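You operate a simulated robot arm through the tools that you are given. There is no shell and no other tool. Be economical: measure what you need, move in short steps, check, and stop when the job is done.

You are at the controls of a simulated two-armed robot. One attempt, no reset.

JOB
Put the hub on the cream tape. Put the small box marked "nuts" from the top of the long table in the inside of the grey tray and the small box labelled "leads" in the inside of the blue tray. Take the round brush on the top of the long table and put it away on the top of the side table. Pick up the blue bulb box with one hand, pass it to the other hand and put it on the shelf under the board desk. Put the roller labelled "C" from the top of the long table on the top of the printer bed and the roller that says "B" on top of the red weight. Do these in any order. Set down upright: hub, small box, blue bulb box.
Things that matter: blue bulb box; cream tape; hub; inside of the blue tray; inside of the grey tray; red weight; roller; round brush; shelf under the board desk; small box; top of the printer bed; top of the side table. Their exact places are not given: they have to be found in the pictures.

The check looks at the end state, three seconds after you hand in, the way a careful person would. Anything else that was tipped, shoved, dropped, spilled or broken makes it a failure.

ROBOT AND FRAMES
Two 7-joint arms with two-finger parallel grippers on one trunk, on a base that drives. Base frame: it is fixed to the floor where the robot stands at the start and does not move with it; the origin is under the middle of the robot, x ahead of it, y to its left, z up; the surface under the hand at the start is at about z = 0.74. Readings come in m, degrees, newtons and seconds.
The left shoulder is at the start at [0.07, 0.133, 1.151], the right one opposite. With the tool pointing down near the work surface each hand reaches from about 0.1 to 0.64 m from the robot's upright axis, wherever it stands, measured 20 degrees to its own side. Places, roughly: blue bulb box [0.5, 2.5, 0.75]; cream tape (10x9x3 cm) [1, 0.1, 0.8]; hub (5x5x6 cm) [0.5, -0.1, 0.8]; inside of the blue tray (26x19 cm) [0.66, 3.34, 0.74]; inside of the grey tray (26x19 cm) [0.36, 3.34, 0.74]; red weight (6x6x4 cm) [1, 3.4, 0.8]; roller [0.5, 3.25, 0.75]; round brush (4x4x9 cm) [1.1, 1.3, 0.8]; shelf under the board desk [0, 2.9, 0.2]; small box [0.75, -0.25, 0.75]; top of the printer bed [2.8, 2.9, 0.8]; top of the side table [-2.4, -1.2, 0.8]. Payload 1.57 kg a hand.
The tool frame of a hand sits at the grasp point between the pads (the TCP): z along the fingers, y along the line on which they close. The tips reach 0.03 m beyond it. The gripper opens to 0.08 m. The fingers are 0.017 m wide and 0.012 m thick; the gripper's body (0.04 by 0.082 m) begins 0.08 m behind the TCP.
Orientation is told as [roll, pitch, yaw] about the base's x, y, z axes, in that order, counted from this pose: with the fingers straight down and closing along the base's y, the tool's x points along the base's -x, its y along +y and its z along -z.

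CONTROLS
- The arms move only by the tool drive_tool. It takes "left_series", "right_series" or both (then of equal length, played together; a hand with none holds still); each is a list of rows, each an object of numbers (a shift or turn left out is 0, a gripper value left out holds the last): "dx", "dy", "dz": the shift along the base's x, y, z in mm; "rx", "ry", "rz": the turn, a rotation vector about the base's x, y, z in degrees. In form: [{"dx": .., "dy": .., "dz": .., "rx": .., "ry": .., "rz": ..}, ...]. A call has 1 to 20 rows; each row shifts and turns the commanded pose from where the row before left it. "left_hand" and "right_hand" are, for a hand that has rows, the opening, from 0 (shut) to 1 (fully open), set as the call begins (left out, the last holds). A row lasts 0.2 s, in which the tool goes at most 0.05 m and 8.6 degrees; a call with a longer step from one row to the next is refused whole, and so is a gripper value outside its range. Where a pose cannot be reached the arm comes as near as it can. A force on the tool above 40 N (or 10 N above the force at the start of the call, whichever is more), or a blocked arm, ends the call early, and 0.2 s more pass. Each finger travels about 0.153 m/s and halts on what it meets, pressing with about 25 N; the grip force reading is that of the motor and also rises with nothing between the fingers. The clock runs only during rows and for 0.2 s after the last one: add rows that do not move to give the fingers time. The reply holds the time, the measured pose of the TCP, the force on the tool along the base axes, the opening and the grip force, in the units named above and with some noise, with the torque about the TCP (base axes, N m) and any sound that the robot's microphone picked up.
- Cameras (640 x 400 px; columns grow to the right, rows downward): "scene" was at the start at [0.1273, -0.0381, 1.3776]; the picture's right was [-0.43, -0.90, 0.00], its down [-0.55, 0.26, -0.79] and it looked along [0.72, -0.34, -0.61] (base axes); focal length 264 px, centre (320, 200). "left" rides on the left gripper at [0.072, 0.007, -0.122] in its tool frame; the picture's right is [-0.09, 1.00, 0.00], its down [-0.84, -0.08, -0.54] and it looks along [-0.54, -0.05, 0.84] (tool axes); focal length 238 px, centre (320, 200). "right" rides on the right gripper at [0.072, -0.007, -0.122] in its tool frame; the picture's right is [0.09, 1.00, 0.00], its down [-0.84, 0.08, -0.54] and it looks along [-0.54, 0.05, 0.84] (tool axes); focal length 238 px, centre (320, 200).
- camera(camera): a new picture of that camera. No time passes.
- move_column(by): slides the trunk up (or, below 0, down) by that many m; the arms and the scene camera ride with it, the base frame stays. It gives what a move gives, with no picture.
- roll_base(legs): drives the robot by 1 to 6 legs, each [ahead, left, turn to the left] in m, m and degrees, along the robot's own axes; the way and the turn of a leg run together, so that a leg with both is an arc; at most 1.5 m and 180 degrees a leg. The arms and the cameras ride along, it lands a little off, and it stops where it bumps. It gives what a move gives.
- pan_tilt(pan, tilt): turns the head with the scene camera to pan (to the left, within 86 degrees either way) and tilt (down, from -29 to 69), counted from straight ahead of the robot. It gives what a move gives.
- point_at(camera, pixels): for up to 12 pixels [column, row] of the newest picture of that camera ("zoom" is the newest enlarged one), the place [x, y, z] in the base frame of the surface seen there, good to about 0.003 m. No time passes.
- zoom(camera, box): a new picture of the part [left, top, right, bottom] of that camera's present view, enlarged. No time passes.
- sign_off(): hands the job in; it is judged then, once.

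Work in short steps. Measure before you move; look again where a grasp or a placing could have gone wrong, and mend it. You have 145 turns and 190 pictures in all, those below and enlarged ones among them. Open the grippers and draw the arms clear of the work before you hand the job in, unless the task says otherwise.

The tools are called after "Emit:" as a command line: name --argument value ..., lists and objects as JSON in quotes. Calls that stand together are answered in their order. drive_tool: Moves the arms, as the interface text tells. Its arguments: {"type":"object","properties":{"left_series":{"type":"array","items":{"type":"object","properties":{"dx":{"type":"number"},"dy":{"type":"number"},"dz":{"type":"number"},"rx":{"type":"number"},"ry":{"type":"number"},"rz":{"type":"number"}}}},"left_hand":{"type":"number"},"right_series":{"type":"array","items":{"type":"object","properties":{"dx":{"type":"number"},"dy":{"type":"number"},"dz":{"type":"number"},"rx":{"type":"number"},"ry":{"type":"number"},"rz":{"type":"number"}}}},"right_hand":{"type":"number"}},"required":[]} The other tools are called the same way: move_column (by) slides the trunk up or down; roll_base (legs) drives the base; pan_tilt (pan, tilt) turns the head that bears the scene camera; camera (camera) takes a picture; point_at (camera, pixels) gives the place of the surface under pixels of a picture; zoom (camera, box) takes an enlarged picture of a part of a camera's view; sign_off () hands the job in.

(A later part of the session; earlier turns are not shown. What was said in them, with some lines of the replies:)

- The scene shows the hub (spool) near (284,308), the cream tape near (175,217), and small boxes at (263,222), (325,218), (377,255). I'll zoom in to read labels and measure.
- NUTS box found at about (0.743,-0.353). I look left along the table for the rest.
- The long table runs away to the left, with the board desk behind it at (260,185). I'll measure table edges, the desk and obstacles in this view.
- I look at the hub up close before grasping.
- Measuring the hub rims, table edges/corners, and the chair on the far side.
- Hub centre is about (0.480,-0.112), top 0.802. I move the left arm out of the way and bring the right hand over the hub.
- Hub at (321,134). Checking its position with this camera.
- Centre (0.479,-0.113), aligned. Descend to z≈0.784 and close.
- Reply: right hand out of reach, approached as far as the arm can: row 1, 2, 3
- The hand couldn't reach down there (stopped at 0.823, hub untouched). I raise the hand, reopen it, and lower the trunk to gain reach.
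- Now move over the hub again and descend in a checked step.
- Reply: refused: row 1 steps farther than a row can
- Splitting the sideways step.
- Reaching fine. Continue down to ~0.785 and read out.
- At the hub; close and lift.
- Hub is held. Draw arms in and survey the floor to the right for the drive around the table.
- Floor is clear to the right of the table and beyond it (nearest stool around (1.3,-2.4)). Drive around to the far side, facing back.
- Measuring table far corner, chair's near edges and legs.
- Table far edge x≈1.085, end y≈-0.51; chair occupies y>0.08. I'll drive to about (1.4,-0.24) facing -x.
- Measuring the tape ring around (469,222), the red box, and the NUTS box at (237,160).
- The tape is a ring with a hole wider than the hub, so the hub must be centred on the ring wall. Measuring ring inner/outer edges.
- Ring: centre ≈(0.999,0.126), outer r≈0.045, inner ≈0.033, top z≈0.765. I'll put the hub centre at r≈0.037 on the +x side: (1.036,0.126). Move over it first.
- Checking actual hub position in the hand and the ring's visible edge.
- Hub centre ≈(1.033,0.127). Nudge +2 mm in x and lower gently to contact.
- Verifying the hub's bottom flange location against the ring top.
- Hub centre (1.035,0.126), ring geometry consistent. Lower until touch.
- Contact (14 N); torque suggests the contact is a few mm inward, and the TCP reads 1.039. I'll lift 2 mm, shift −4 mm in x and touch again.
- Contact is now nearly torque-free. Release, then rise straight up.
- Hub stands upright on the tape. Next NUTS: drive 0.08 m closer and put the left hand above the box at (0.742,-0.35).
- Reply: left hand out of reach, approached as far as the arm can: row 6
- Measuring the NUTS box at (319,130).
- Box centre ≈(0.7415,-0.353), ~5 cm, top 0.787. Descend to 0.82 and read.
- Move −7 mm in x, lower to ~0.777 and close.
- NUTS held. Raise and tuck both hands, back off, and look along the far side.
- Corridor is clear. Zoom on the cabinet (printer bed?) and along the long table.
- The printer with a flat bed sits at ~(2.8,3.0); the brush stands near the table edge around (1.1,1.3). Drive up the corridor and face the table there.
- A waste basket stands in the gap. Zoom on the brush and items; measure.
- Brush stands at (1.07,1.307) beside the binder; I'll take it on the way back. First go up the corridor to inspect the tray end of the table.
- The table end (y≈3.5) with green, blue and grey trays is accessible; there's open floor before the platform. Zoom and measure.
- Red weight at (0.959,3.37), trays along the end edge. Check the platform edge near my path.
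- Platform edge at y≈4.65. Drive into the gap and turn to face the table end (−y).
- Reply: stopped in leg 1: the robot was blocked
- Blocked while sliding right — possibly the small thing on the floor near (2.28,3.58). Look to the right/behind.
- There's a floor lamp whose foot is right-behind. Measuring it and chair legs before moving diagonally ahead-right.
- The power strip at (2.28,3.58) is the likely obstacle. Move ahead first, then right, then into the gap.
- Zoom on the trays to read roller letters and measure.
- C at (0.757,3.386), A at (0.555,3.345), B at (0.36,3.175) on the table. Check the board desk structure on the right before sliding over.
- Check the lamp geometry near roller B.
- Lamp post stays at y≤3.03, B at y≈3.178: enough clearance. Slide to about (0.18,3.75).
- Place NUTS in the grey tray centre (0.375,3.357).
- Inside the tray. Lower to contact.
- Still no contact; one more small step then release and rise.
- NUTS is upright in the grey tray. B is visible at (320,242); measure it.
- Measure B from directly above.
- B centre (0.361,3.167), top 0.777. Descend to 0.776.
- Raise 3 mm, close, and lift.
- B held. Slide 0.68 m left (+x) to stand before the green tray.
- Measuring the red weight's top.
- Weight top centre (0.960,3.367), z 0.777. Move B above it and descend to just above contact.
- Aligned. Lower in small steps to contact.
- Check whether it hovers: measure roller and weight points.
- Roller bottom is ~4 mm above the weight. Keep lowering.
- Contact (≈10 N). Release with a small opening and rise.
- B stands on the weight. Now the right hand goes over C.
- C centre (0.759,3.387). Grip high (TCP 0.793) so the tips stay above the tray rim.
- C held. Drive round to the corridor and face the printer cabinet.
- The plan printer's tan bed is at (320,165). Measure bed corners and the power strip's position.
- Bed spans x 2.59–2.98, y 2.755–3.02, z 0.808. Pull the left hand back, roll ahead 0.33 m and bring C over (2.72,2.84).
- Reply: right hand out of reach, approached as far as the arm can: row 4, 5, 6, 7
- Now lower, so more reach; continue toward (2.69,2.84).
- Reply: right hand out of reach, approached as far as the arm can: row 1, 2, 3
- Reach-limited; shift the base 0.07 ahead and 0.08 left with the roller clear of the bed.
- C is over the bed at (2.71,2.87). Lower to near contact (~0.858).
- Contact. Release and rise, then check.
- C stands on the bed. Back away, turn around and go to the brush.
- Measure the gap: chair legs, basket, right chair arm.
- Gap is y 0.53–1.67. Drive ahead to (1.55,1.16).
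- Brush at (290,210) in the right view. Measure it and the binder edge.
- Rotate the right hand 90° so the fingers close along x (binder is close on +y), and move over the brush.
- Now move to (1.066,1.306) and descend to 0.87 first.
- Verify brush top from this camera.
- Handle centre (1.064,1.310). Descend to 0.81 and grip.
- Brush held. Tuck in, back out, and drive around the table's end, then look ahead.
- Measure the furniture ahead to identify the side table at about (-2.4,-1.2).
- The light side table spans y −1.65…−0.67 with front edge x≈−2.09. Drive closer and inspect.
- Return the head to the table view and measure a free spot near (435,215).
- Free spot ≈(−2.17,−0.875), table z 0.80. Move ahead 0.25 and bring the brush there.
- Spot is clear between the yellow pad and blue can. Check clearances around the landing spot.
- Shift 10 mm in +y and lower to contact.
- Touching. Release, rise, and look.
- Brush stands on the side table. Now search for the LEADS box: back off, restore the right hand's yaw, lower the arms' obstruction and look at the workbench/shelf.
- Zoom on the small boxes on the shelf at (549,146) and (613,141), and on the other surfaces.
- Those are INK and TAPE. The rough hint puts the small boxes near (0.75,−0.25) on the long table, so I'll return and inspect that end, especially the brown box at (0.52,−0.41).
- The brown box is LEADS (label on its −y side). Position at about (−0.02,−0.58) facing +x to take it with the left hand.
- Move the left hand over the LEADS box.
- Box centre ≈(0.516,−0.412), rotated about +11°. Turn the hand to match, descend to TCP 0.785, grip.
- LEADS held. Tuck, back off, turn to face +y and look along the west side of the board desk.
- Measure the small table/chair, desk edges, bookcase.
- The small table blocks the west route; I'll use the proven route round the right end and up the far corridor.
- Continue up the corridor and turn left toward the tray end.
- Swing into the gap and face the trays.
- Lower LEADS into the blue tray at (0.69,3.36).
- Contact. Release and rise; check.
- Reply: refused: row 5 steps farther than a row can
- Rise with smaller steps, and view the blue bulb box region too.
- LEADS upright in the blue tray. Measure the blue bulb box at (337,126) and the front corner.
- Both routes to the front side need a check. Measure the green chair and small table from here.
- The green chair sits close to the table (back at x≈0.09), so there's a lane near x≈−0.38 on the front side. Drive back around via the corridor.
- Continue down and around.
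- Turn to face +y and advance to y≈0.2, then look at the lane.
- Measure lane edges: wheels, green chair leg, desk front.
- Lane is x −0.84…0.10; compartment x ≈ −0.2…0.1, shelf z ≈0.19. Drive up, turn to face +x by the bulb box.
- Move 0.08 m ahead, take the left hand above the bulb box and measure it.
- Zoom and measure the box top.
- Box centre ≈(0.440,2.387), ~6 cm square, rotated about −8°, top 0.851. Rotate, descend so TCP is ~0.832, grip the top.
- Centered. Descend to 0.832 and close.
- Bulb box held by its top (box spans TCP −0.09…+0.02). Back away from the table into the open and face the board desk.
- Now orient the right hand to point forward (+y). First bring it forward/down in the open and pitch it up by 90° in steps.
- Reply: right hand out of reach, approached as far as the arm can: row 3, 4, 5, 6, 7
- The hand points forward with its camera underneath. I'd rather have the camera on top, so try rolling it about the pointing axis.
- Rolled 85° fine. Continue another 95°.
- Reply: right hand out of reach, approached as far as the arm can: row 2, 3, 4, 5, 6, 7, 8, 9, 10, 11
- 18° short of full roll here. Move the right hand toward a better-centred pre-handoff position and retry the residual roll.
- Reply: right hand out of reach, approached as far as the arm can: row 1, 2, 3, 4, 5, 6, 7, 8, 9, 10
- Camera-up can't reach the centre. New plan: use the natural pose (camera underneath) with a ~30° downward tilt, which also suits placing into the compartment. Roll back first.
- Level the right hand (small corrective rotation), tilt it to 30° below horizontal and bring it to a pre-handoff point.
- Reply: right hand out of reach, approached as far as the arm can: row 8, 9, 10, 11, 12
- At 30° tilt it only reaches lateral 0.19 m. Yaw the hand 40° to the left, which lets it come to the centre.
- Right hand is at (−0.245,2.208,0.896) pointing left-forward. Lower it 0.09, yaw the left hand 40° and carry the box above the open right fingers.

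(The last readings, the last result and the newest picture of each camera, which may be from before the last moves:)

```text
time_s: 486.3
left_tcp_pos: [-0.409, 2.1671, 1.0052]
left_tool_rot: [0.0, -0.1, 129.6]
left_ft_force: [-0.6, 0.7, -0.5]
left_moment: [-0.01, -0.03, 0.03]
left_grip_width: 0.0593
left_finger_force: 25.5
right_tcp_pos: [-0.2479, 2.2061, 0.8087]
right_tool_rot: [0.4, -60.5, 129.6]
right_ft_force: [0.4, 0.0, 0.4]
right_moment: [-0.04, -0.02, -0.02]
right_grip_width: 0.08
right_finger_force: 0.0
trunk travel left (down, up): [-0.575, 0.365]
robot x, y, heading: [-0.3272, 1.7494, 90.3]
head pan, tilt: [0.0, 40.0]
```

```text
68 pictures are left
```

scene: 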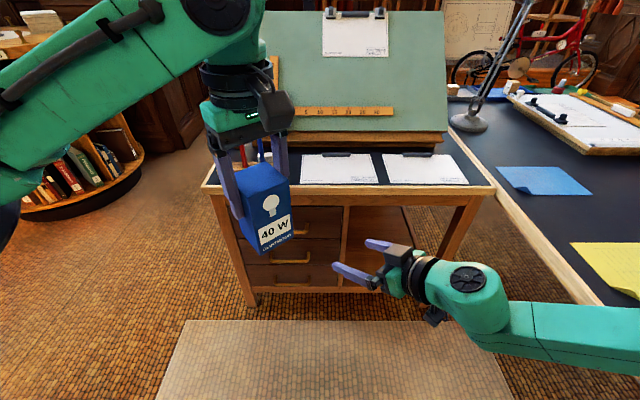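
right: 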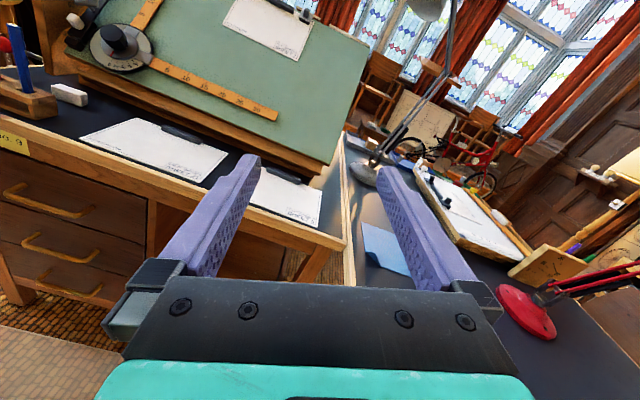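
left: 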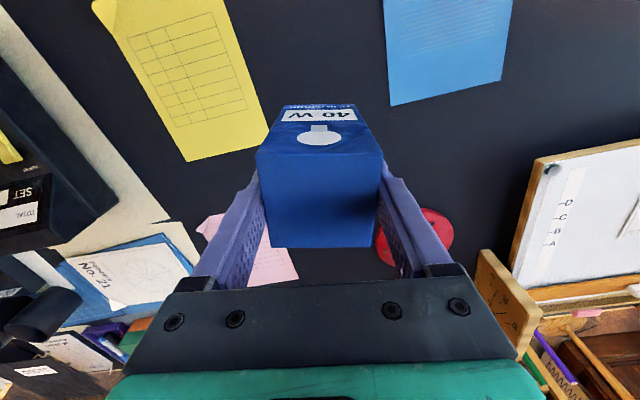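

Move the box above the right fingers: to (−0.254,2.215).

Emit:
drive_tool --left_series '[{"dx": 40, "dy": 12}, {"dx": 40, "dy": 12}, {"dx": 40, "dy": 12}, {"dx": 34, "dy": 12}, {}]'

Emit:
camera --camera "scene"

Emit:
camera --camera "right"

```text
time_s: 487.5
left_tcp_pos: [-0.2587, 2.2139, 1.0024]
left_tool_rot: [0.1, -0.1, 129.6]
left_ft_force: [-0.4, -0.1, -0.2]
left_moment: [-0.01, -0.02, 0.0]
left_grip_width: 0.0594
left_finger_force: 24.8
right_tcp_pos: [-0.2477, 2.2072, 0.8076]
right_tool_rot: [0.4, -60.5, 129.5]
right_ft_force: [-0.1, 0.0, -0.4]
right_moment: [-0.02, -0.02, -0.02]
right_grip_width: 0.0801
right_finger_force: 0.0
trunk travel left (down, up): [-0.575, 0.365]
robot x, y, heading: [-0.3248, 1.7513, 90.0]
head pan, tilt: [0.0, 40.0]
```

```text
67 pictures are left
```

scene: 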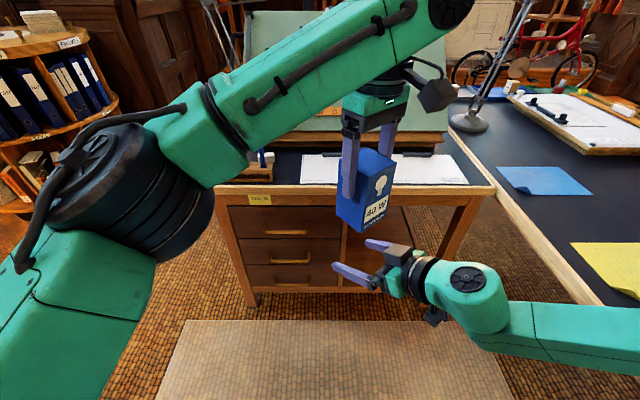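

```text
66 pictures are left
```

right: 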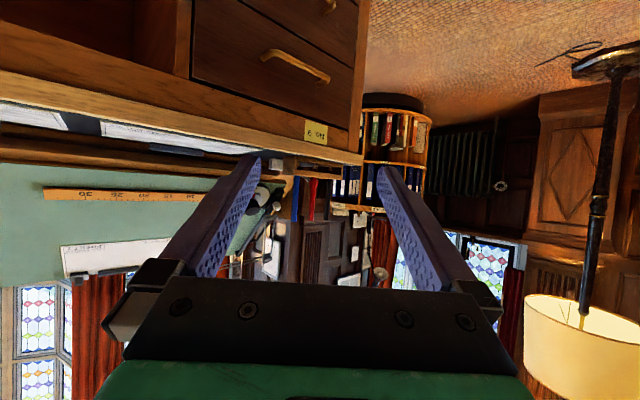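

Lower the box to just above the fingers and check alignment.

Emit:
drive_tool --left_series '[{"dx": 3, "dz": -30}, {"dz": -35}, {}]'

Emit:
zoom --camera "scene" --box '[300, 120, 480, 320]'

Emit:
camera --camera "left"

```text
time_s: 488.3
left_tcp_pos: [-0.2537, 2.2138, 0.937]
left_tool_rot: [0.1, 0.0, 129.6]
left_ft_force: [0.2, 0.2, -0.6]
left_moment: [-0.02, -0.01, -0.04]
left_grip_width: 0.0594
left_finger_force: 25.5
right_tcp_pos: [-0.2457, 2.2071, 0.8089]
right_tool_rot: [0.4, -60.6, 129.5]
right_ft_force: [0.0, 0.0, -0.5]
right_moment: [0.01, -0.01, -0.01]
right_grip_width: 0.0803
right_finger_force: 0.1
trunk travel left (down, up): [-0.575, 0.365]
robot x, y, heading: [-0.3281, 1.7506, 90.0]
head pan, tilt: [0.0, 40.0]
```

```text
2.00 times, centred on (390, 220) of scene
```

zoom: 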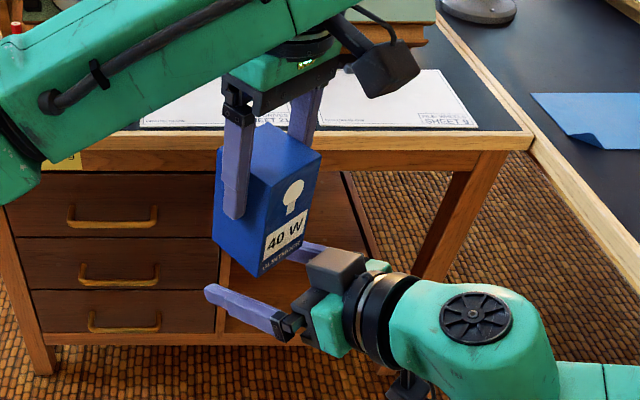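

```text
64 pictures are left
```

left: 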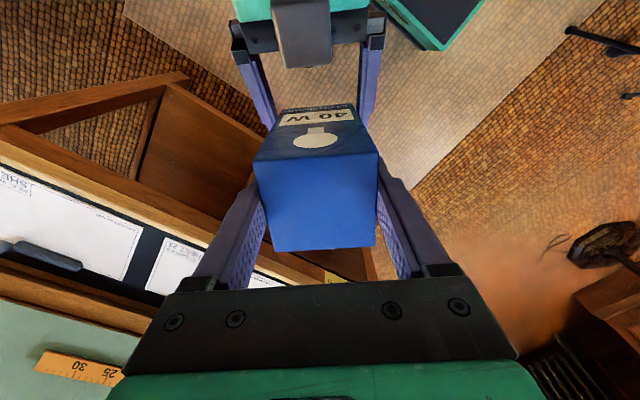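

Box sits centred above the gap between the right fingers. Lower it 70 mm between them.

Emit:
drive_tool --left_series '[{"dz": -18}, {"dz": -18}, {"dz": -17}, {"dz": -16}, {}]'

Emit:
zoom --camera "scene" --box '[300, 140, 480, 320]'

Emit:
camera --camera "right"

```text
time_s: 489.5
left_tcp_pos: [-0.2549, 2.2141, 0.8674]
left_tool_rot: [0.1, -0.2, 129.5]
left_ft_force: [-0.3, 0.8, -0.1]
left_moment: [0.01, -0.05, 0.02]
left_grip_width: 0.0592
left_finger_force: 24.5
right_tcp_pos: [-0.2471, 2.2068, 0.8092]
right_tool_rot: [0.5, -60.7, 129.6]
right_ft_force: [-0.2, 0.0, 1.0]
right_moment: [-0.01, 0.04, -0.02]
right_grip_width: 0.0796
right_finger_force: 0.1
trunk travel left (down, up): [-0.575, 0.365]
robot x, y, heading: [-0.3279, 1.7505, 90.1]
head pan, tilt: [0.0, 40.0]
```

```text
2.22 times, centred on (390, 230) of scene
```

zoom: 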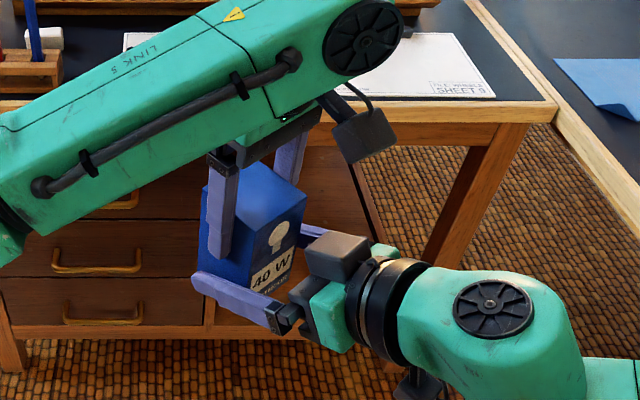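

```text
62 pictures are left
```

right: 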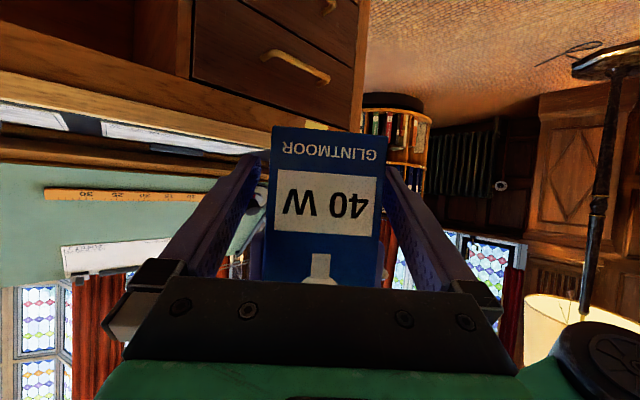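

Well aligned. Close the right hand.

Emit:
drive_tool --right_series '[{}, {}, {}]' --right_hand 0

```text
time_s: 490.3
left_tcp_pos: [-0.2546, 2.2138, 0.8673]
left_tool_rot: [0.0, -0.1, 129.6]
left_ft_force: [9.7, 11.6, -3.3]
left_moment: [0.12, -0.27, 0.47]
left_grip_width: 0.0592
left_finger_force: 25.0
right_tcp_pos: [-0.2478, 2.2059, 0.8077]
right_tool_rot: [0.6, -60.6, 129.7]
right_ft_force: [-10.6, -10.6, 1.0]
right_moment: [0.55, -0.38, -0.29]
right_grip_width: 0.0597
right_finger_force: 25.4
trunk travel left (down, up): [-0.575, 0.365]
robot x, y, heading: [-0.3258, 1.7519, 89.9]
head pan, tilt: [0.0, 40.0]
```

Both hands hold it. Release the left and raise it straight up.

Emit:
drive_tool --left_series '[{}, {}, {}]' --left_hand 1

Emit:
drive_tool --left_series '[{"dz": 20}, {"dz": 40}, {"dz": 40}, {"dz": 20}, {"dx": -40}, {"dx": -40}, {"dx": -40}, {"dx": -40}, {"dx": -40}, {}]'

Emit:
camera --camera "scene"

Emit:
camera --camera "right"

```text
time_s: 491.1
left_tcp_pos: [-0.2549, 2.2142, 0.868]
left_tool_rot: [0.1, -0.1, 129.7]
left_ft_force: [0.4, 1.2, -0.5]
left_moment: [0.01, -0.02, 0.02]
left_grip_width: 0.08
left_finger_force: 0.1
right_tcp_pos: [-0.2464, 2.2078, 0.8083]
right_tool_rot: [0.5, -60.5, 129.4]
right_ft_force: [-0.2, 0.3, 0.8]
right_moment: [-0.03, -0.01, 0.02]
right_grip_width: 0.0598
right_finger_force: 24.8
trunk travel left (down, up): [-0.575, 0.365]
robot x, y, heading: [-0.3253, 1.7513, 90.3]
head pan, tilt: [0.0, 40.0]
```

```text
time_s: 493.3
left_tcp_pos: [-0.4548, 2.2129, 0.9898]
left_tool_rot: [0.2, -0.2, 129.5]
left_ft_force: [0.2, 0.1, -0.7]
left_moment: [0.0, 0.01, 0.01]
left_grip_width: 0.0798
left_finger_force: 0.1
right_tcp_pos: [-0.2454, 2.2067, 0.8077]
right_tool_rot: [0.5, -60.6, 129.3]
right_ft_force: [-0.5, 0.3, -0.2]
right_moment: [0.03, 0.03, 0.03]
right_grip_width: 0.0596
right_finger_force: 25.3
trunk travel left (down, up): [-0.575, 0.365]
robot x, y, heading: [-0.3264, 1.7515, 90.1]
head pan, tilt: [0.0, 40.0]
```

```text
61 pictures are left
```

scene: 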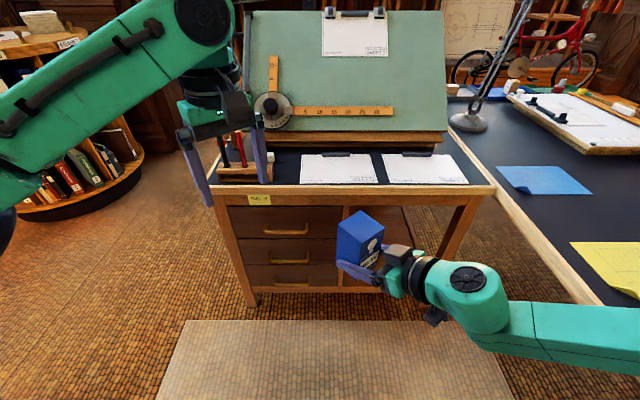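

```text
60 pictures are left
```

right: 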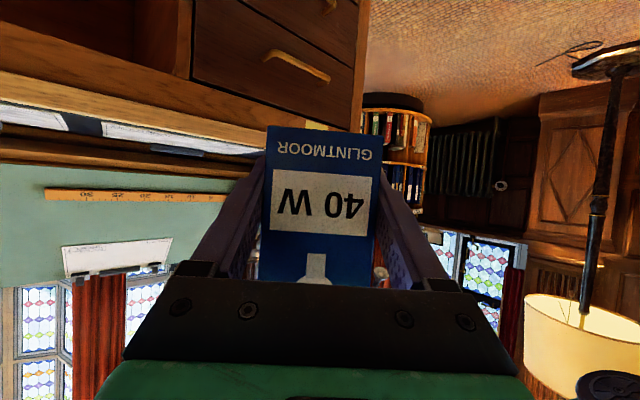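

The right hand now holds the box upright. Tuck the left arm back, and straighten the right hand to point +y at lateral 0.19.

Emit:
drive_tool --left_series '[{"dx": -10, "dy": -30, "dz": 15, "rz": -8}, {"dx": -10, "dy": -30, "dz": 15, "rz": -8}, {"dx": -10, "dy": -30, "dz": 15, "rz": -8}, {"dx": -10, "dy": -30, "dz": 15, "rz": -8}, {"dx": -10, "dy": -30, "dz": 15, "rz": -7.5}, {"dy": -30, "dz": 15}, {}, {}]' --right_series '[{"dx": 28, "dy": 8}, {"dx": 28, "dy": 8}, {"dx": 28, "dy": 8, "rz": -8}, {"dx": 28, "dy": 8, "rz": -8}, {"rz": -8}, {"rz": -8}, {"rz": -7.5}, {}]'

Emit:
pan_tilt --pan 50 --tilt 45

Emit:
camera --camera "scene"

```text
time_s: 495.1
left_tcp_pos: [-0.506, 2.0356, 1.0794]
left_tool_rot: [0.1, -0.1, 90.0]
left_ft_force: [0.3, 0.3, 1.4]
left_moment: [-0.01, -0.01, 0.0]
left_grip_width: 0.0798
left_finger_force: 0.1
right_tcp_pos: [-0.135, 2.239, 0.8053]
right_tool_rot: [0.5, -60.6, 89.8]
right_ft_force: [0.5, -1.1, 0.4]
right_moment: [0.02, -0.01, 0.0]
right_grip_width: 0.0595
right_finger_force: 24.7
trunk travel left (down, up): [-0.575, 0.365]
robot x, y, heading: [-0.3192, 1.752, 90.1]
head pan, tilt: [0.0, 40.0]
```

```text
time_s: 496.2
left_tcp_pos: [-0.5054, 2.0338, 1.0787]
left_tool_rot: [0.1, 0.0, 90.1]
left_ft_force: [0.2, 0.3, -0.8]
left_moment: [-0.02, 0.01, -0.01]
left_grip_width: 0.0802
left_finger_force: 0.0
right_tcp_pos: [-0.1347, 2.2394, 0.8072]
right_tool_rot: [0.5, -60.6, 90.1]
right_ft_force: [0.7, 0.0, -0.2]
right_moment: [-0.02, -0.04, 0.0]
right_grip_width: 0.0594
right_finger_force: 24.9
trunk travel left (down, up): [-0.575, 0.365]
robot x, y, heading: [-0.3282, 1.7493, 90.1]
head pan, tilt: [50.0, 45.0]
```

```text
59 pictures are left
```

scene: 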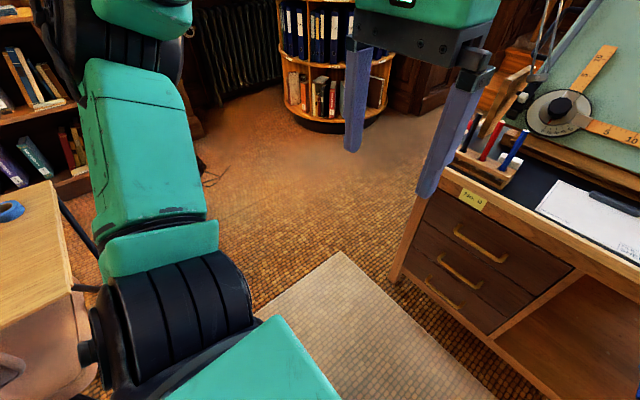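

Measure the left arm's outermost parts and the small table's edge.

Emit:
point_at --camera "scene" --pixels '[[150, 150], [110, 60], [80, 20], [160, 245], [110, 340], [55, 190], [72, 285], [20, 215], [180, 20], [70, 320]]'

```text
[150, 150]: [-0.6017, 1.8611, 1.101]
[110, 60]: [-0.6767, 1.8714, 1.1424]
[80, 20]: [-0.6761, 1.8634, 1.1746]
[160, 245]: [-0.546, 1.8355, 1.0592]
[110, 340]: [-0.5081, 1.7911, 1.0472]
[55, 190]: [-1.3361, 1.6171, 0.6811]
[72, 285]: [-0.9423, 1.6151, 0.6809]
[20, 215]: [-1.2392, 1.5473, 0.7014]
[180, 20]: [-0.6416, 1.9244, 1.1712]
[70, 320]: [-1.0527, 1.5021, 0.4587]
```

Left side is clear of the small table. Check the right elbow vs. the long table.

Emit:
pan_tilt --pan -50 --tilt 45

Emit:
camera --camera "scene"

Emit:
point_at --camera "scene" --pixels '[[320, 200], [380, 200], [440, 200], [500, 200], [420, 250], [480, 280], [350, 300], [540, 150], [260, 200], [400, 140]]'

```text
time_s: 498.0
left_tcp_pos: [-0.5069, 2.0345, 1.0792]
left_tool_rot: [0.1, -0.1, 90.1]
left_ft_force: [-0.4, -0.9, -1.3]
left_moment: [0.03, 0.0, -0.01]
left_grip_width: 0.0799
left_finger_force: 0.0
right_tcp_pos: [-0.134, 2.2376, 0.806]
right_tool_rot: [0.5, -60.5, 90.0]
right_ft_force: [-0.2, -0.1, -0.3]
right_moment: [0.0, 0.03, 0.01]
right_grip_width: 0.0594
right_finger_force: 25.4
trunk travel left (down, up): [-0.575, 0.365]
robot x, y, heading: [-0.3212, 1.7504, 90.4]
head pan, tilt: [-50.0, 45.0]
```

```text
58 pictures are left
```

scene: 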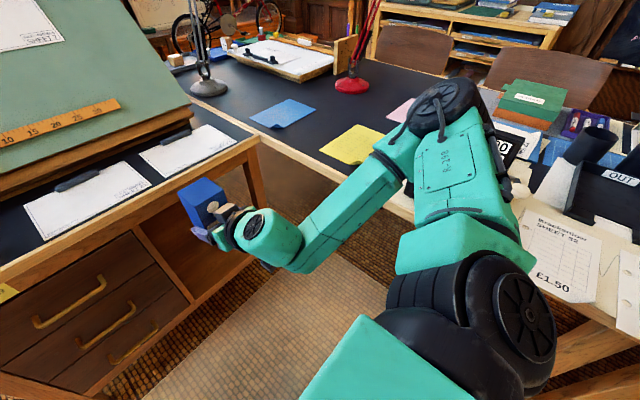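

```text
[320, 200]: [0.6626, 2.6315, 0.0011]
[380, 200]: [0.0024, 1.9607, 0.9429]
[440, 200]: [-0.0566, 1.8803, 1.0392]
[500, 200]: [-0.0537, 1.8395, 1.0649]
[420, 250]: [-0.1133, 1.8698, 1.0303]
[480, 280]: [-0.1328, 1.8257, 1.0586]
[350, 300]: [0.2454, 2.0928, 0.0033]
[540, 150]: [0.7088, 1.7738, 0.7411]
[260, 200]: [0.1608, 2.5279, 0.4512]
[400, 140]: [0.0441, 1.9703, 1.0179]
```

Right elbow is at x≈0.1, table edge 0.22, so I'll stay near x=−0.34 and angle the base 10° right. Lower the trunk by 0.45 first.

Emit:
move_column --by -0.45

Emit:
roll_base --legs '[[0, 0, -10], [0, 0.07, 0], [0.1, 0, 0]]'

Emit:
pan_tilt --pan -10 --tilt 35

Emit:
camera --camera "scene"

```text
refused: -0.45 is not a number from -0.4 to 0.4
```

```text
time_s: 500.5
left_tcp_pos: [-0.5067, 2.1727, 1.0794]
left_tool_rot: [0.1, -0.1, 80.3]
left_ft_force: [0.1, -0.4, 0.3]
left_moment: [-0.01, -0.03, 0.01]
left_grip_width: 0.08
left_finger_force: 0.1
right_tcp_pos: [-0.1066, 2.3092, 0.8064]
right_tool_rot: [0.5, -60.5, 80.0]
right_ft_force: [-0.5, -0.8, -0.2]
right_moment: [0.03, 0.03, 0.0]
right_grip_width: 0.0594
right_finger_force: 24.7
trunk travel left (down, up): [-0.575, 0.365]
robot x, y, heading: [-0.3796, 1.8623, 80.3]
head pan, tilt: [-50.0, 45.0]
```

```text
time_s: 501.5
left_tcp_pos: [-0.5076, 2.1727, 1.0788]
left_tool_rot: [0.2, -0.1, 80.3]
left_ft_force: [-0.9, 0.1, 0.3]
left_moment: [-0.01, 0.01, 0.02]
left_grip_width: 0.08
left_finger_force: 0.1
right_tcp_pos: [-0.1061, 2.3104, 0.807]
right_tool_rot: [0.5, -60.5, 80.1]
right_ft_force: [0.9, 0.0, 0.0]
right_moment: [0.0, -0.01, 0.0]
right_grip_width: 0.0593
right_finger_force: 25.1
trunk travel left (down, up): [-0.575, 0.365]
robot x, y, heading: [-0.3802, 1.8596, 80.4]
head pan, tilt: [-10.0, 35.0]
```

```text
57 pictures are left
```

scene: 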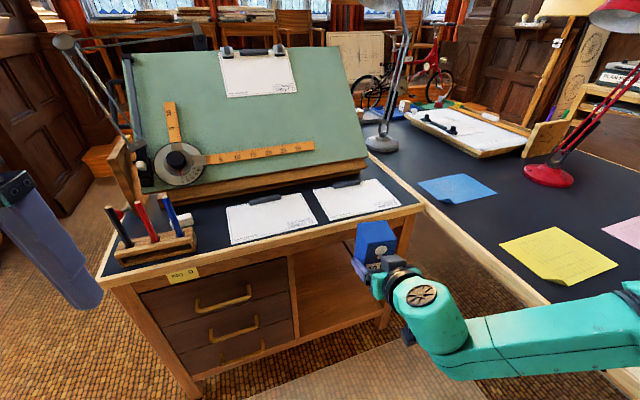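

The column step is limited to 0.4. Lower 0.3 then 0.15, and look.

Emit:
move_column --by -0.3

Emit:
move_column --by -0.15

Emit:
camera --camera "scene"

Emit:
camera --camera "right"

```text
time_s: 504.5
left_tcp_pos: [-0.5077, 2.173, 0.7791]
left_tool_rot: [0.1, -0.1, 80.3]
left_ft_force: [0.0, -0.2, -0.7]
left_moment: [-0.01, -0.01, 0.02]
left_grip_width: 0.0797
left_finger_force: 0.0
right_tcp_pos: [-0.1078, 2.3094, 0.5053]
right_tool_rot: [0.5, -60.6, 80.1]
right_ft_force: [1.1, -0.5, -0.8]
right_moment: [-0.03, 0.01, 0.02]
right_grip_width: 0.0592
right_finger_force: 24.7
trunk travel left (down, up): [-0.275, 0.665]
robot x, y, heading: [-0.381, 1.8575, 80.4]
head pan, tilt: [-10.0, 35.0]
```

```text
time_s: 506.3
left_tcp_pos: [-0.5066, 2.1736, 0.6296]
left_tool_rot: [0.1, -0.1, 80.3]
left_ft_force: [0.0, 1.0, 0.6]
left_moment: [0.02, -0.03, 0.0]
left_grip_width: 0.08
left_finger_force: 0.0
right_tcp_pos: [-0.1057, 2.3094, 0.3551]
right_tool_rot: [0.5, -60.6, 80.0]
right_ft_force: [0.2, 0.1, 0.5]
right_moment: [0.0, -0.03, -0.02]
right_grip_width: 0.0594
right_finger_force: 25.1
trunk travel left (down, up): [-0.125, 0.815]
robot x, y, heading: [-0.3776, 1.8648, 80.2]
head pan, tilt: [-10.0, 35.0]
```

```text
56 pictures are left
```

scene: 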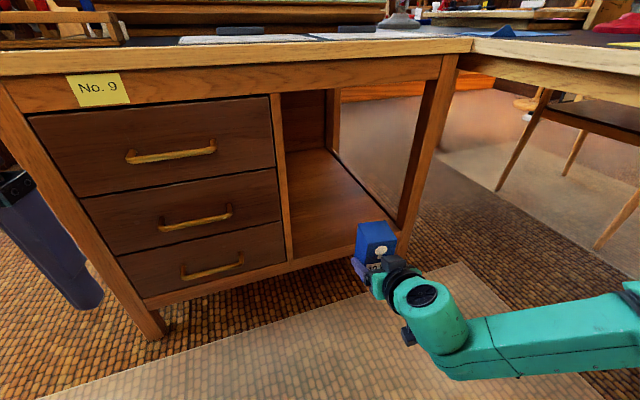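

```text
55 pictures are left
```

right: 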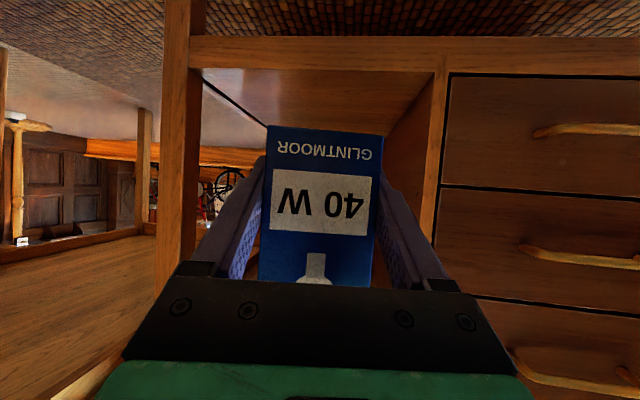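

Measure the compartment: shelf front edge, partition, right leg, inner shelf surface, top rail.

Emit:
point_at --camera "scene" --pixels '[[290, 255], [340, 245], [320, 200], [340, 180], [365, 205], [277, 180], [410, 170], [300, 190], [340, 85], [380, 85], [400, 232], [380, 210]]'

```text
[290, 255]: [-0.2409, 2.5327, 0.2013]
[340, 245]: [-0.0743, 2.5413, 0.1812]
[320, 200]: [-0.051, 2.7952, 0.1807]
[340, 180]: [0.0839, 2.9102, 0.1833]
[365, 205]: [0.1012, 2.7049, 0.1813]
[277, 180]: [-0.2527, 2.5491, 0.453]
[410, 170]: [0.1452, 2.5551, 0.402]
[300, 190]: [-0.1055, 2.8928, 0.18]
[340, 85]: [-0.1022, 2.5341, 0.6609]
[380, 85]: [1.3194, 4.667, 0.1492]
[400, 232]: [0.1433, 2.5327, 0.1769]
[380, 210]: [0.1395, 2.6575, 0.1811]
```

Compartment: x −0.23…0.13, shelf z 0.181, front y 2.535. Pull the left hand back from the drawer handles, then advance 0.315 m into the compartment.

Emit:
drive_tool --left_series '[{"dy": -30, "dz": 20}, {"dy": -30, "dz": 20}, {"dy": -30, "dz": 20}, {}]'

Emit:
roll_base --legs '[[0.2, 0, 0]]'

Emit:
camera --camera "scene"

```text
time_s: 507.3
left_tcp_pos: [-0.4839, 2.0959, 0.6623]
left_tool_rot: [0.2, -0.1, 80.2]
left_ft_force: [0.4, -0.3, 0.3]
left_moment: [0.0, -0.01, -0.03]
left_grip_width: 0.0799
left_finger_force: 0.0
left hand out of reach, approached as far as the arm can: row 2, 3
right_tcp_pos: [-0.1067, 2.3105, 0.3566]
right_tool_rot: [0.5, -60.6, 80.0]
right_ft_force: [0.4, 0.6, 0.3]
right_moment: [-0.01, 0.01, -0.01]
right_grip_width: 0.0594
right_finger_force: 25.2
trunk travel left (down, up): [-0.125, 0.815]
robot x, y, heading: [-0.3811, 1.8611, 80.4]
head pan, tilt: [-10.0, 35.0]
```

```text
time_s: 508.9
left_tcp_pos: [-0.4519, 2.2925, 0.6615]
left_tool_rot: [0.0, 0.0, 80.4]
left_ft_force: [-0.7, -0.3, -0.2]
left_moment: [0.0, 0.0, 0.0]
left_grip_width: 0.0798
left_finger_force: 0.0
right_tcp_pos: [-0.0743, 2.5066, 0.3563]
right_tool_rot: [0.5, -60.4, 80.3]
right_ft_force: [-0.1, -0.4, -0.4]
right_moment: [-0.04, 0.01, 0.0]
right_grip_width: 0.0593
right_finger_force: 25.1
trunk travel left (down, up): [-0.125, 0.815]
robot x, y, heading: [-0.3442, 2.0549, 80.4]
head pan, tilt: [-10.0, 35.0]
```

```text
54 pictures are left
```

scene: 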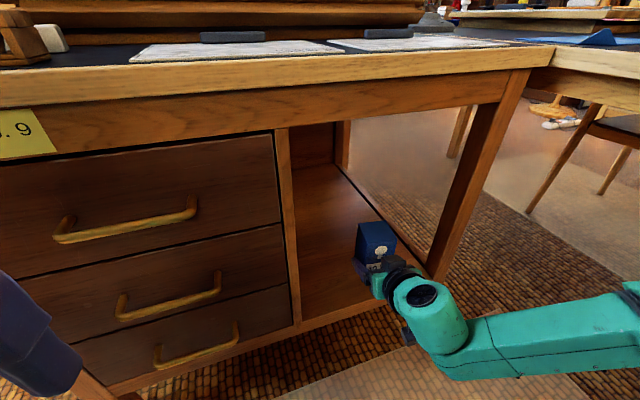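

Box is in the opening at z 0.356. Advance another 0.115 m.

Emit:
roll_base --legs '[[0.115, 0, 0]]'

Emit:
drive_tool --right_series '[{"dz": -30}, {"dz": -30}, {"dz": -30}, {}]'

Emit:
camera --camera "scene"

Emit:
camera --camera "right"

```text
time_s: 510.1
left_tcp_pos: [-0.4318, 2.4064, 0.6622]
left_tool_rot: [0.1, -0.1, 80.4]
left_ft_force: [0.7, 0.2, 1.0]
left_moment: [0.01, 0.02, -0.01]
left_grip_width: 0.0802
left_finger_force: 0.0
right_tcp_pos: [-0.0553, 2.62, 0.3556]
right_tool_rot: [0.5, -60.5, 80.1]
right_ft_force: [-0.1, 0.3, 0.6]
right_moment: [-0.02, 0.02, 0.0]
right_grip_width: 0.0592
right_finger_force: 24.7
trunk travel left (down, up): [-0.125, 0.815]
robot x, y, heading: [-0.3247, 2.1653, 80.7]
head pan, tilt: [-10.0, 35.0]
```

```text
time_s: 511.1
left_tcp_pos: [-0.4317, 2.405, 0.6618]
left_tool_rot: [0.1, -0.1, 80.3]
left_ft_force: [0.4, -0.9, 0.2]
left_moment: [-0.01, -0.01, -0.02]
left_grip_width: 0.0803
left_finger_force: 0.1
right_tcp_pos: [-0.0555, 2.6198, 0.2671]
right_tool_rot: [0.5, -60.6, 80.2]
right_ft_force: [0.4, 0.8, 1.0]
right_moment: [-0.03, 0.02, -0.01]
right_grip_width: 0.0596
right_finger_force: 25.1
trunk travel left (down, up): [-0.125, 0.815]
robot x, y, heading: [-0.3269, 2.1691, 80.2]
head pan, tilt: [-10.0, 35.0]
```

```text
53 pictures are left
```

scene: 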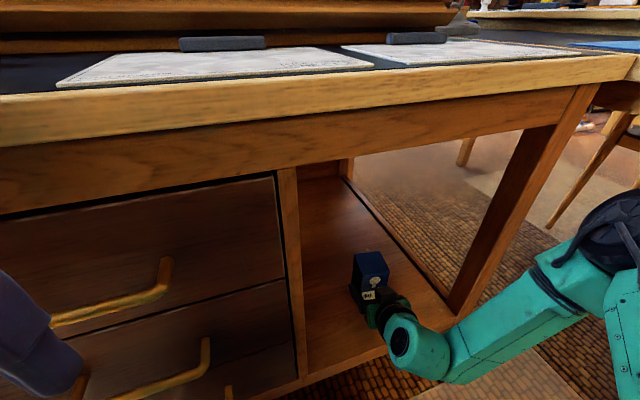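

```text
52 pictures are left
```

right: 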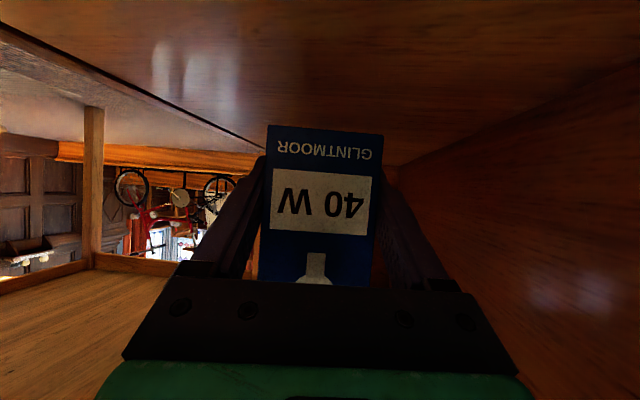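

Lower to near contact (~0.215).

Emit:
drive_tool --right_series '[{"dz": -20}, {"dz": -15}, {"dz": -10}, {}]'

Emit:
drive_tool --right_series '[{"dz": -3}, {"dz": -3}, {}]'

```text
time_s: 512.1
left_tcp_pos: [-0.4312, 2.404, 0.6619]
left_tool_rot: [0.1, 0.0, 80.3]
left_ft_force: [-0.5, 1.2, -0.1]
left_moment: [-0.01, 0.02, 0.02]
left_grip_width: 0.08
left_finger_force: 0.0
right_tcp_pos: [-0.043, 2.6131, 0.2468]
right_tool_rot: [0.4, -60.5, 80.1]
right_ft_force: [0.4, 0.2, -0.4]
right_moment: [-0.01, -0.01, -0.01]
right_grip_width: 0.0594
right_finger_force: 24.6
right hand out of reach, approached as far as the arm can: row 1, 2, 3
trunk travel left (down, up): [-0.125, 0.815]
robot x, y, heading: [-0.3261, 2.173, 80.2]
head pan, tilt: [-10.0, 35.0]
```

```text
time_s: 512.9
left_tcp_pos: [-0.4317, 2.4057, 0.6622]
left_tool_rot: [0.1, -0.1, 80.3]
left_ft_force: [-0.5, 0.3, -0.1]
left_moment: [0.0, 0.01, 0.04]
left_grip_width: 0.08
left_finger_force: 0.0
right_tcp_pos: [-0.0418, 2.6143, 0.2465]
right_tool_rot: [0.5, -60.4, 80.1]
right_ft_force: [-0.8, -0.6, -0.1]
right_moment: [-0.01, -0.01, 0.0]
right_grip_width: 0.0593
right_finger_force: 25.2
right hand out of reach, approached as far as the arm can: row 1, 2
trunk travel left (down, up): [-0.125, 0.815]
robot x, y, heading: [-0.327, 2.1722, 80.4]
head pan, tilt: [-10.0, 35.0]
```

Arm limit reached; use the column: lower 0.025, then finer.

Emit:
move_column --by -0.025

Emit:
move_column --by -0.005

Emit:
camera --camera "right"

Emit:
zoom --camera "scene" --box '[320, 220, 440, 340]'

```text
time_s: 513.6
left_tcp_pos: [-0.4323, 2.4053, 0.6366]
left_tool_rot: [0.1, -0.2, 80.3]
left_ft_force: [0.6, -0.6, -0.1]
left_moment: [-0.02, -0.01, 0.0]
left_grip_width: 0.0796
left_finger_force: 0.1
right_tcp_pos: [-0.0402, 2.6144, 0.2222]
right_tool_rot: [0.6, -60.5, 80.1]
right_ft_force: [0.5, 0.0, 0.4]
right_moment: [-0.03, 0.0, 0.0]
right_grip_width: 0.0594
right_finger_force: 24.5
trunk travel left (down, up): [-0.1, 0.84]
robot x, y, heading: [-0.3256, 2.1694, 80.5]
head pan, tilt: [-10.0, 35.0]
```

```text
time_s: 514.1
left_tcp_pos: [-0.4321, 2.4051, 0.6315]
left_tool_rot: [0.1, -0.1, 80.3]
left_ft_force: [0.1, 0.3, -0.5]
left_moment: [0.0, -0.02, -0.03]
left_grip_width: 0.0804
left_finger_force: 0.1
right_tcp_pos: [-0.0418, 2.6138, 0.2167]
right_tool_rot: [0.5, -60.5, 80.1]
right_ft_force: [0.2, -0.4, 0.5]
right_moment: [-0.01, 0.0, 0.0]
right_grip_width: 0.0592
right_finger_force: 25.2
trunk travel left (down, up): [-0.095, 0.845]
robot x, y, heading: [-0.326, 2.1726, 80.6]
head pan, tilt: [-10.0, 35.0]
```

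```text
51 pictures are left
```

right: 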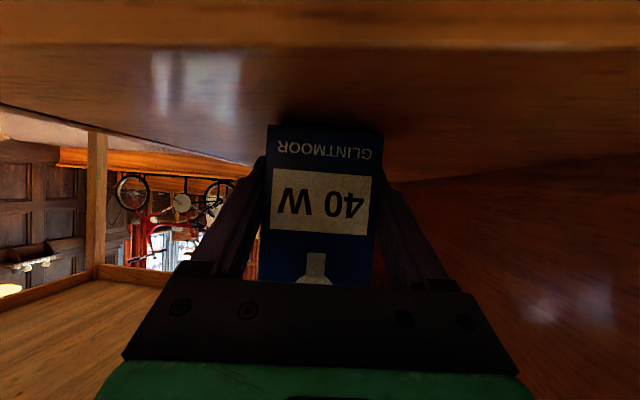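

```text
3.33 times, centred on (380, 280) of scene
5 turns are left
```

zoom: 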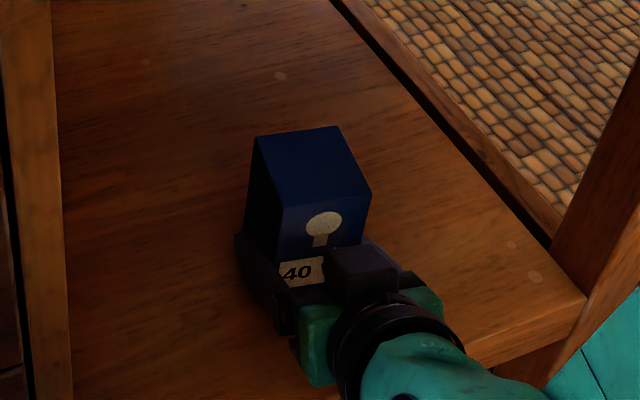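

Only a few turns remain. Lower the last 5 mm, open the right hand, and check.

Emit:
move_column --by -0.005

Emit:
drive_tool --right_series '[{}, {}, {}]' --right_hand 1

Emit:
camera --camera "right"

Emit:
zoom --camera "scene" --box '[320, 220, 440, 340]'

```text
time_s: 514.7
left_tcp_pos: [-0.432, 2.4062, 0.6274]
left_tool_rot: [0.2, -0.1, 80.3]
left_ft_force: [0.5, 0.3, -0.1]
left_moment: [0.02, 0.0, 0.0]
left_grip_width: 0.08
left_finger_force: 0.1
right_tcp_pos: [-0.0413, 2.6116, 0.213]
right_tool_rot: [0.5, -60.4, 80.1]
right_ft_force: [0.0, 0.4, 0.5]
right_moment: [0.02, -0.05, -0.01]
right_grip_width: 0.0597
right_finger_force: 24.9
trunk travel left (down, up): [-0.09, 0.85]
robot x, y, heading: [-0.3265, 2.1705, 80.7]
head pan, tilt: [-10.0, 35.0]
```

```text
time_s: 515.5
left_tcp_pos: [-0.4307, 2.4043, 0.6266]
left_tool_rot: [0.1, 0.0, 80.3]
left_ft_force: [-0.1, -0.2, -0.2]
left_moment: [-0.02, -0.02, 0.01]
left_grip_width: 0.08
left_finger_force: 0.1
right_tcp_pos: [-0.0415, 2.6135, 0.2121]
right_tool_rot: [0.5, -60.4, 80.1]
right_ft_force: [0.1, 0.5, -0.2]
right_moment: [0.01, -0.03, 0.01]
right_grip_width: 0.0803
right_finger_force: 0.1
trunk travel left (down, up): [-0.09, 0.85]
robot x, y, heading: [-0.3269, 2.171, 80.6]
head pan, tilt: [-10.0, 35.0]
```

```text
49 pictures are left
```

right: 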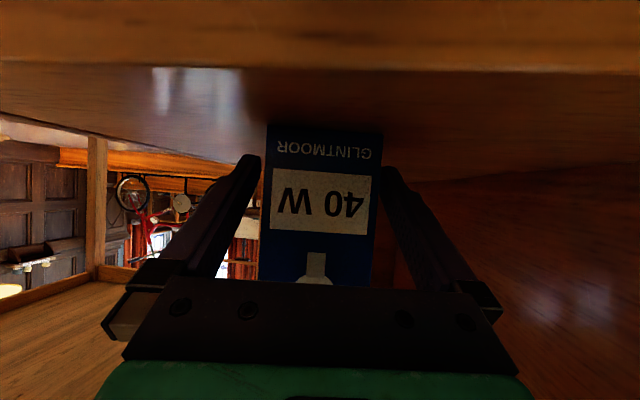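

```text
3.33 times, centred on (380, 280) of scene
4 turns are left
```

zoom: 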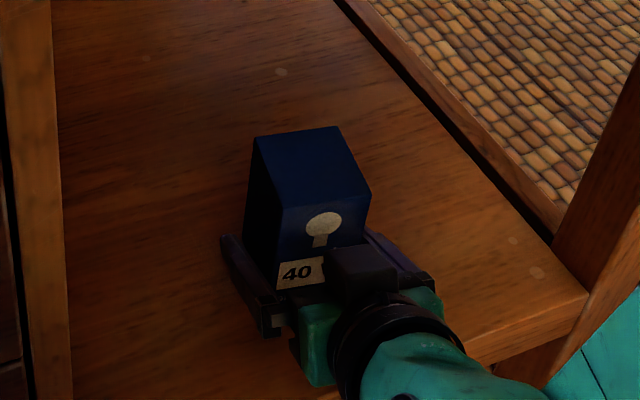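

The box stands upright and the fingers are free on both sides. Back straight out with the base and check.

Emit:
roll_base --legs '[[-0.36, 0, 0]]'

Emit:
camera --camera "scene"

Emit:
zoom --camera "scene" --box '[240, 100, 460, 300]'

```text
time_s: 517.8
left_tcp_pos: [-0.4914, 2.0572, 0.6272]
left_tool_rot: [0.0, -0.1, 80.3]
left_ft_force: [-0.2, 0.1, -0.1]
left_moment: [0.01, 0.02, 0.0]
left_grip_width: 0.0798
left_finger_force: 0.0
right_tcp_pos: [-0.102, 2.2656, 0.2111]
right_tool_rot: [0.5, -60.5, 80.1]
right_ft_force: [0.6, 0.3, 0.1]
right_moment: [-0.01, 0.01, 0.0]
right_grip_width: 0.08
right_finger_force: 0.0
trunk travel left (down, up): [-0.09, 0.85]
robot x, y, heading: [-0.3871, 1.8231, 80.4]
head pan, tilt: [-10.0, 35.0]
```

```text
47 pictures are left
```

scene: 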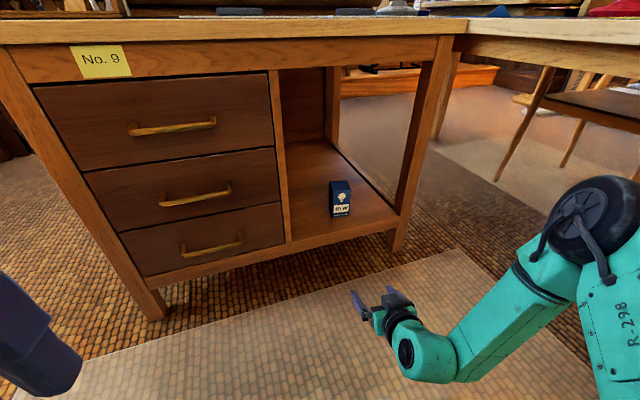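

```text
2.00 times, centred on (350, 200) of scene
3 turns are left
```

zoom: 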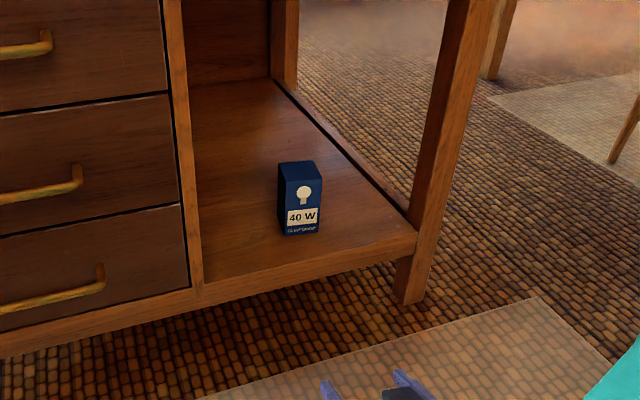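

The bulb box stands upright on the shelf, both grippers are open and the arms are clear. I hand the job in.

Emit:
sign_off

```text
The job is handed in.
```

I placed every item, and each one looked right in the pictures just after I set it down. I did not go back for a final look round the room before handing in.

- **Hub:** upright on the cream tape. The tape's hole is wider than the hub, so it stands on one side of the ring, not in the middle.
- **Small boxes:** "nuts" is upright in the grey tray and "leads" is upright in the blue tray.
- **Round brush:** standing on the side table.
- **Blue bulb box:** picked up with the left hand, passed to the right, and standing upright on the shelf under the board desk.
- **Rollers:** C is standing on the printer bed and B is standing on the red weight.

**Possible problem:** while I was driving near the printer cabinet, the base was blocked once, probably by the power strip on the floor there. I could not tell whether the strip moved.
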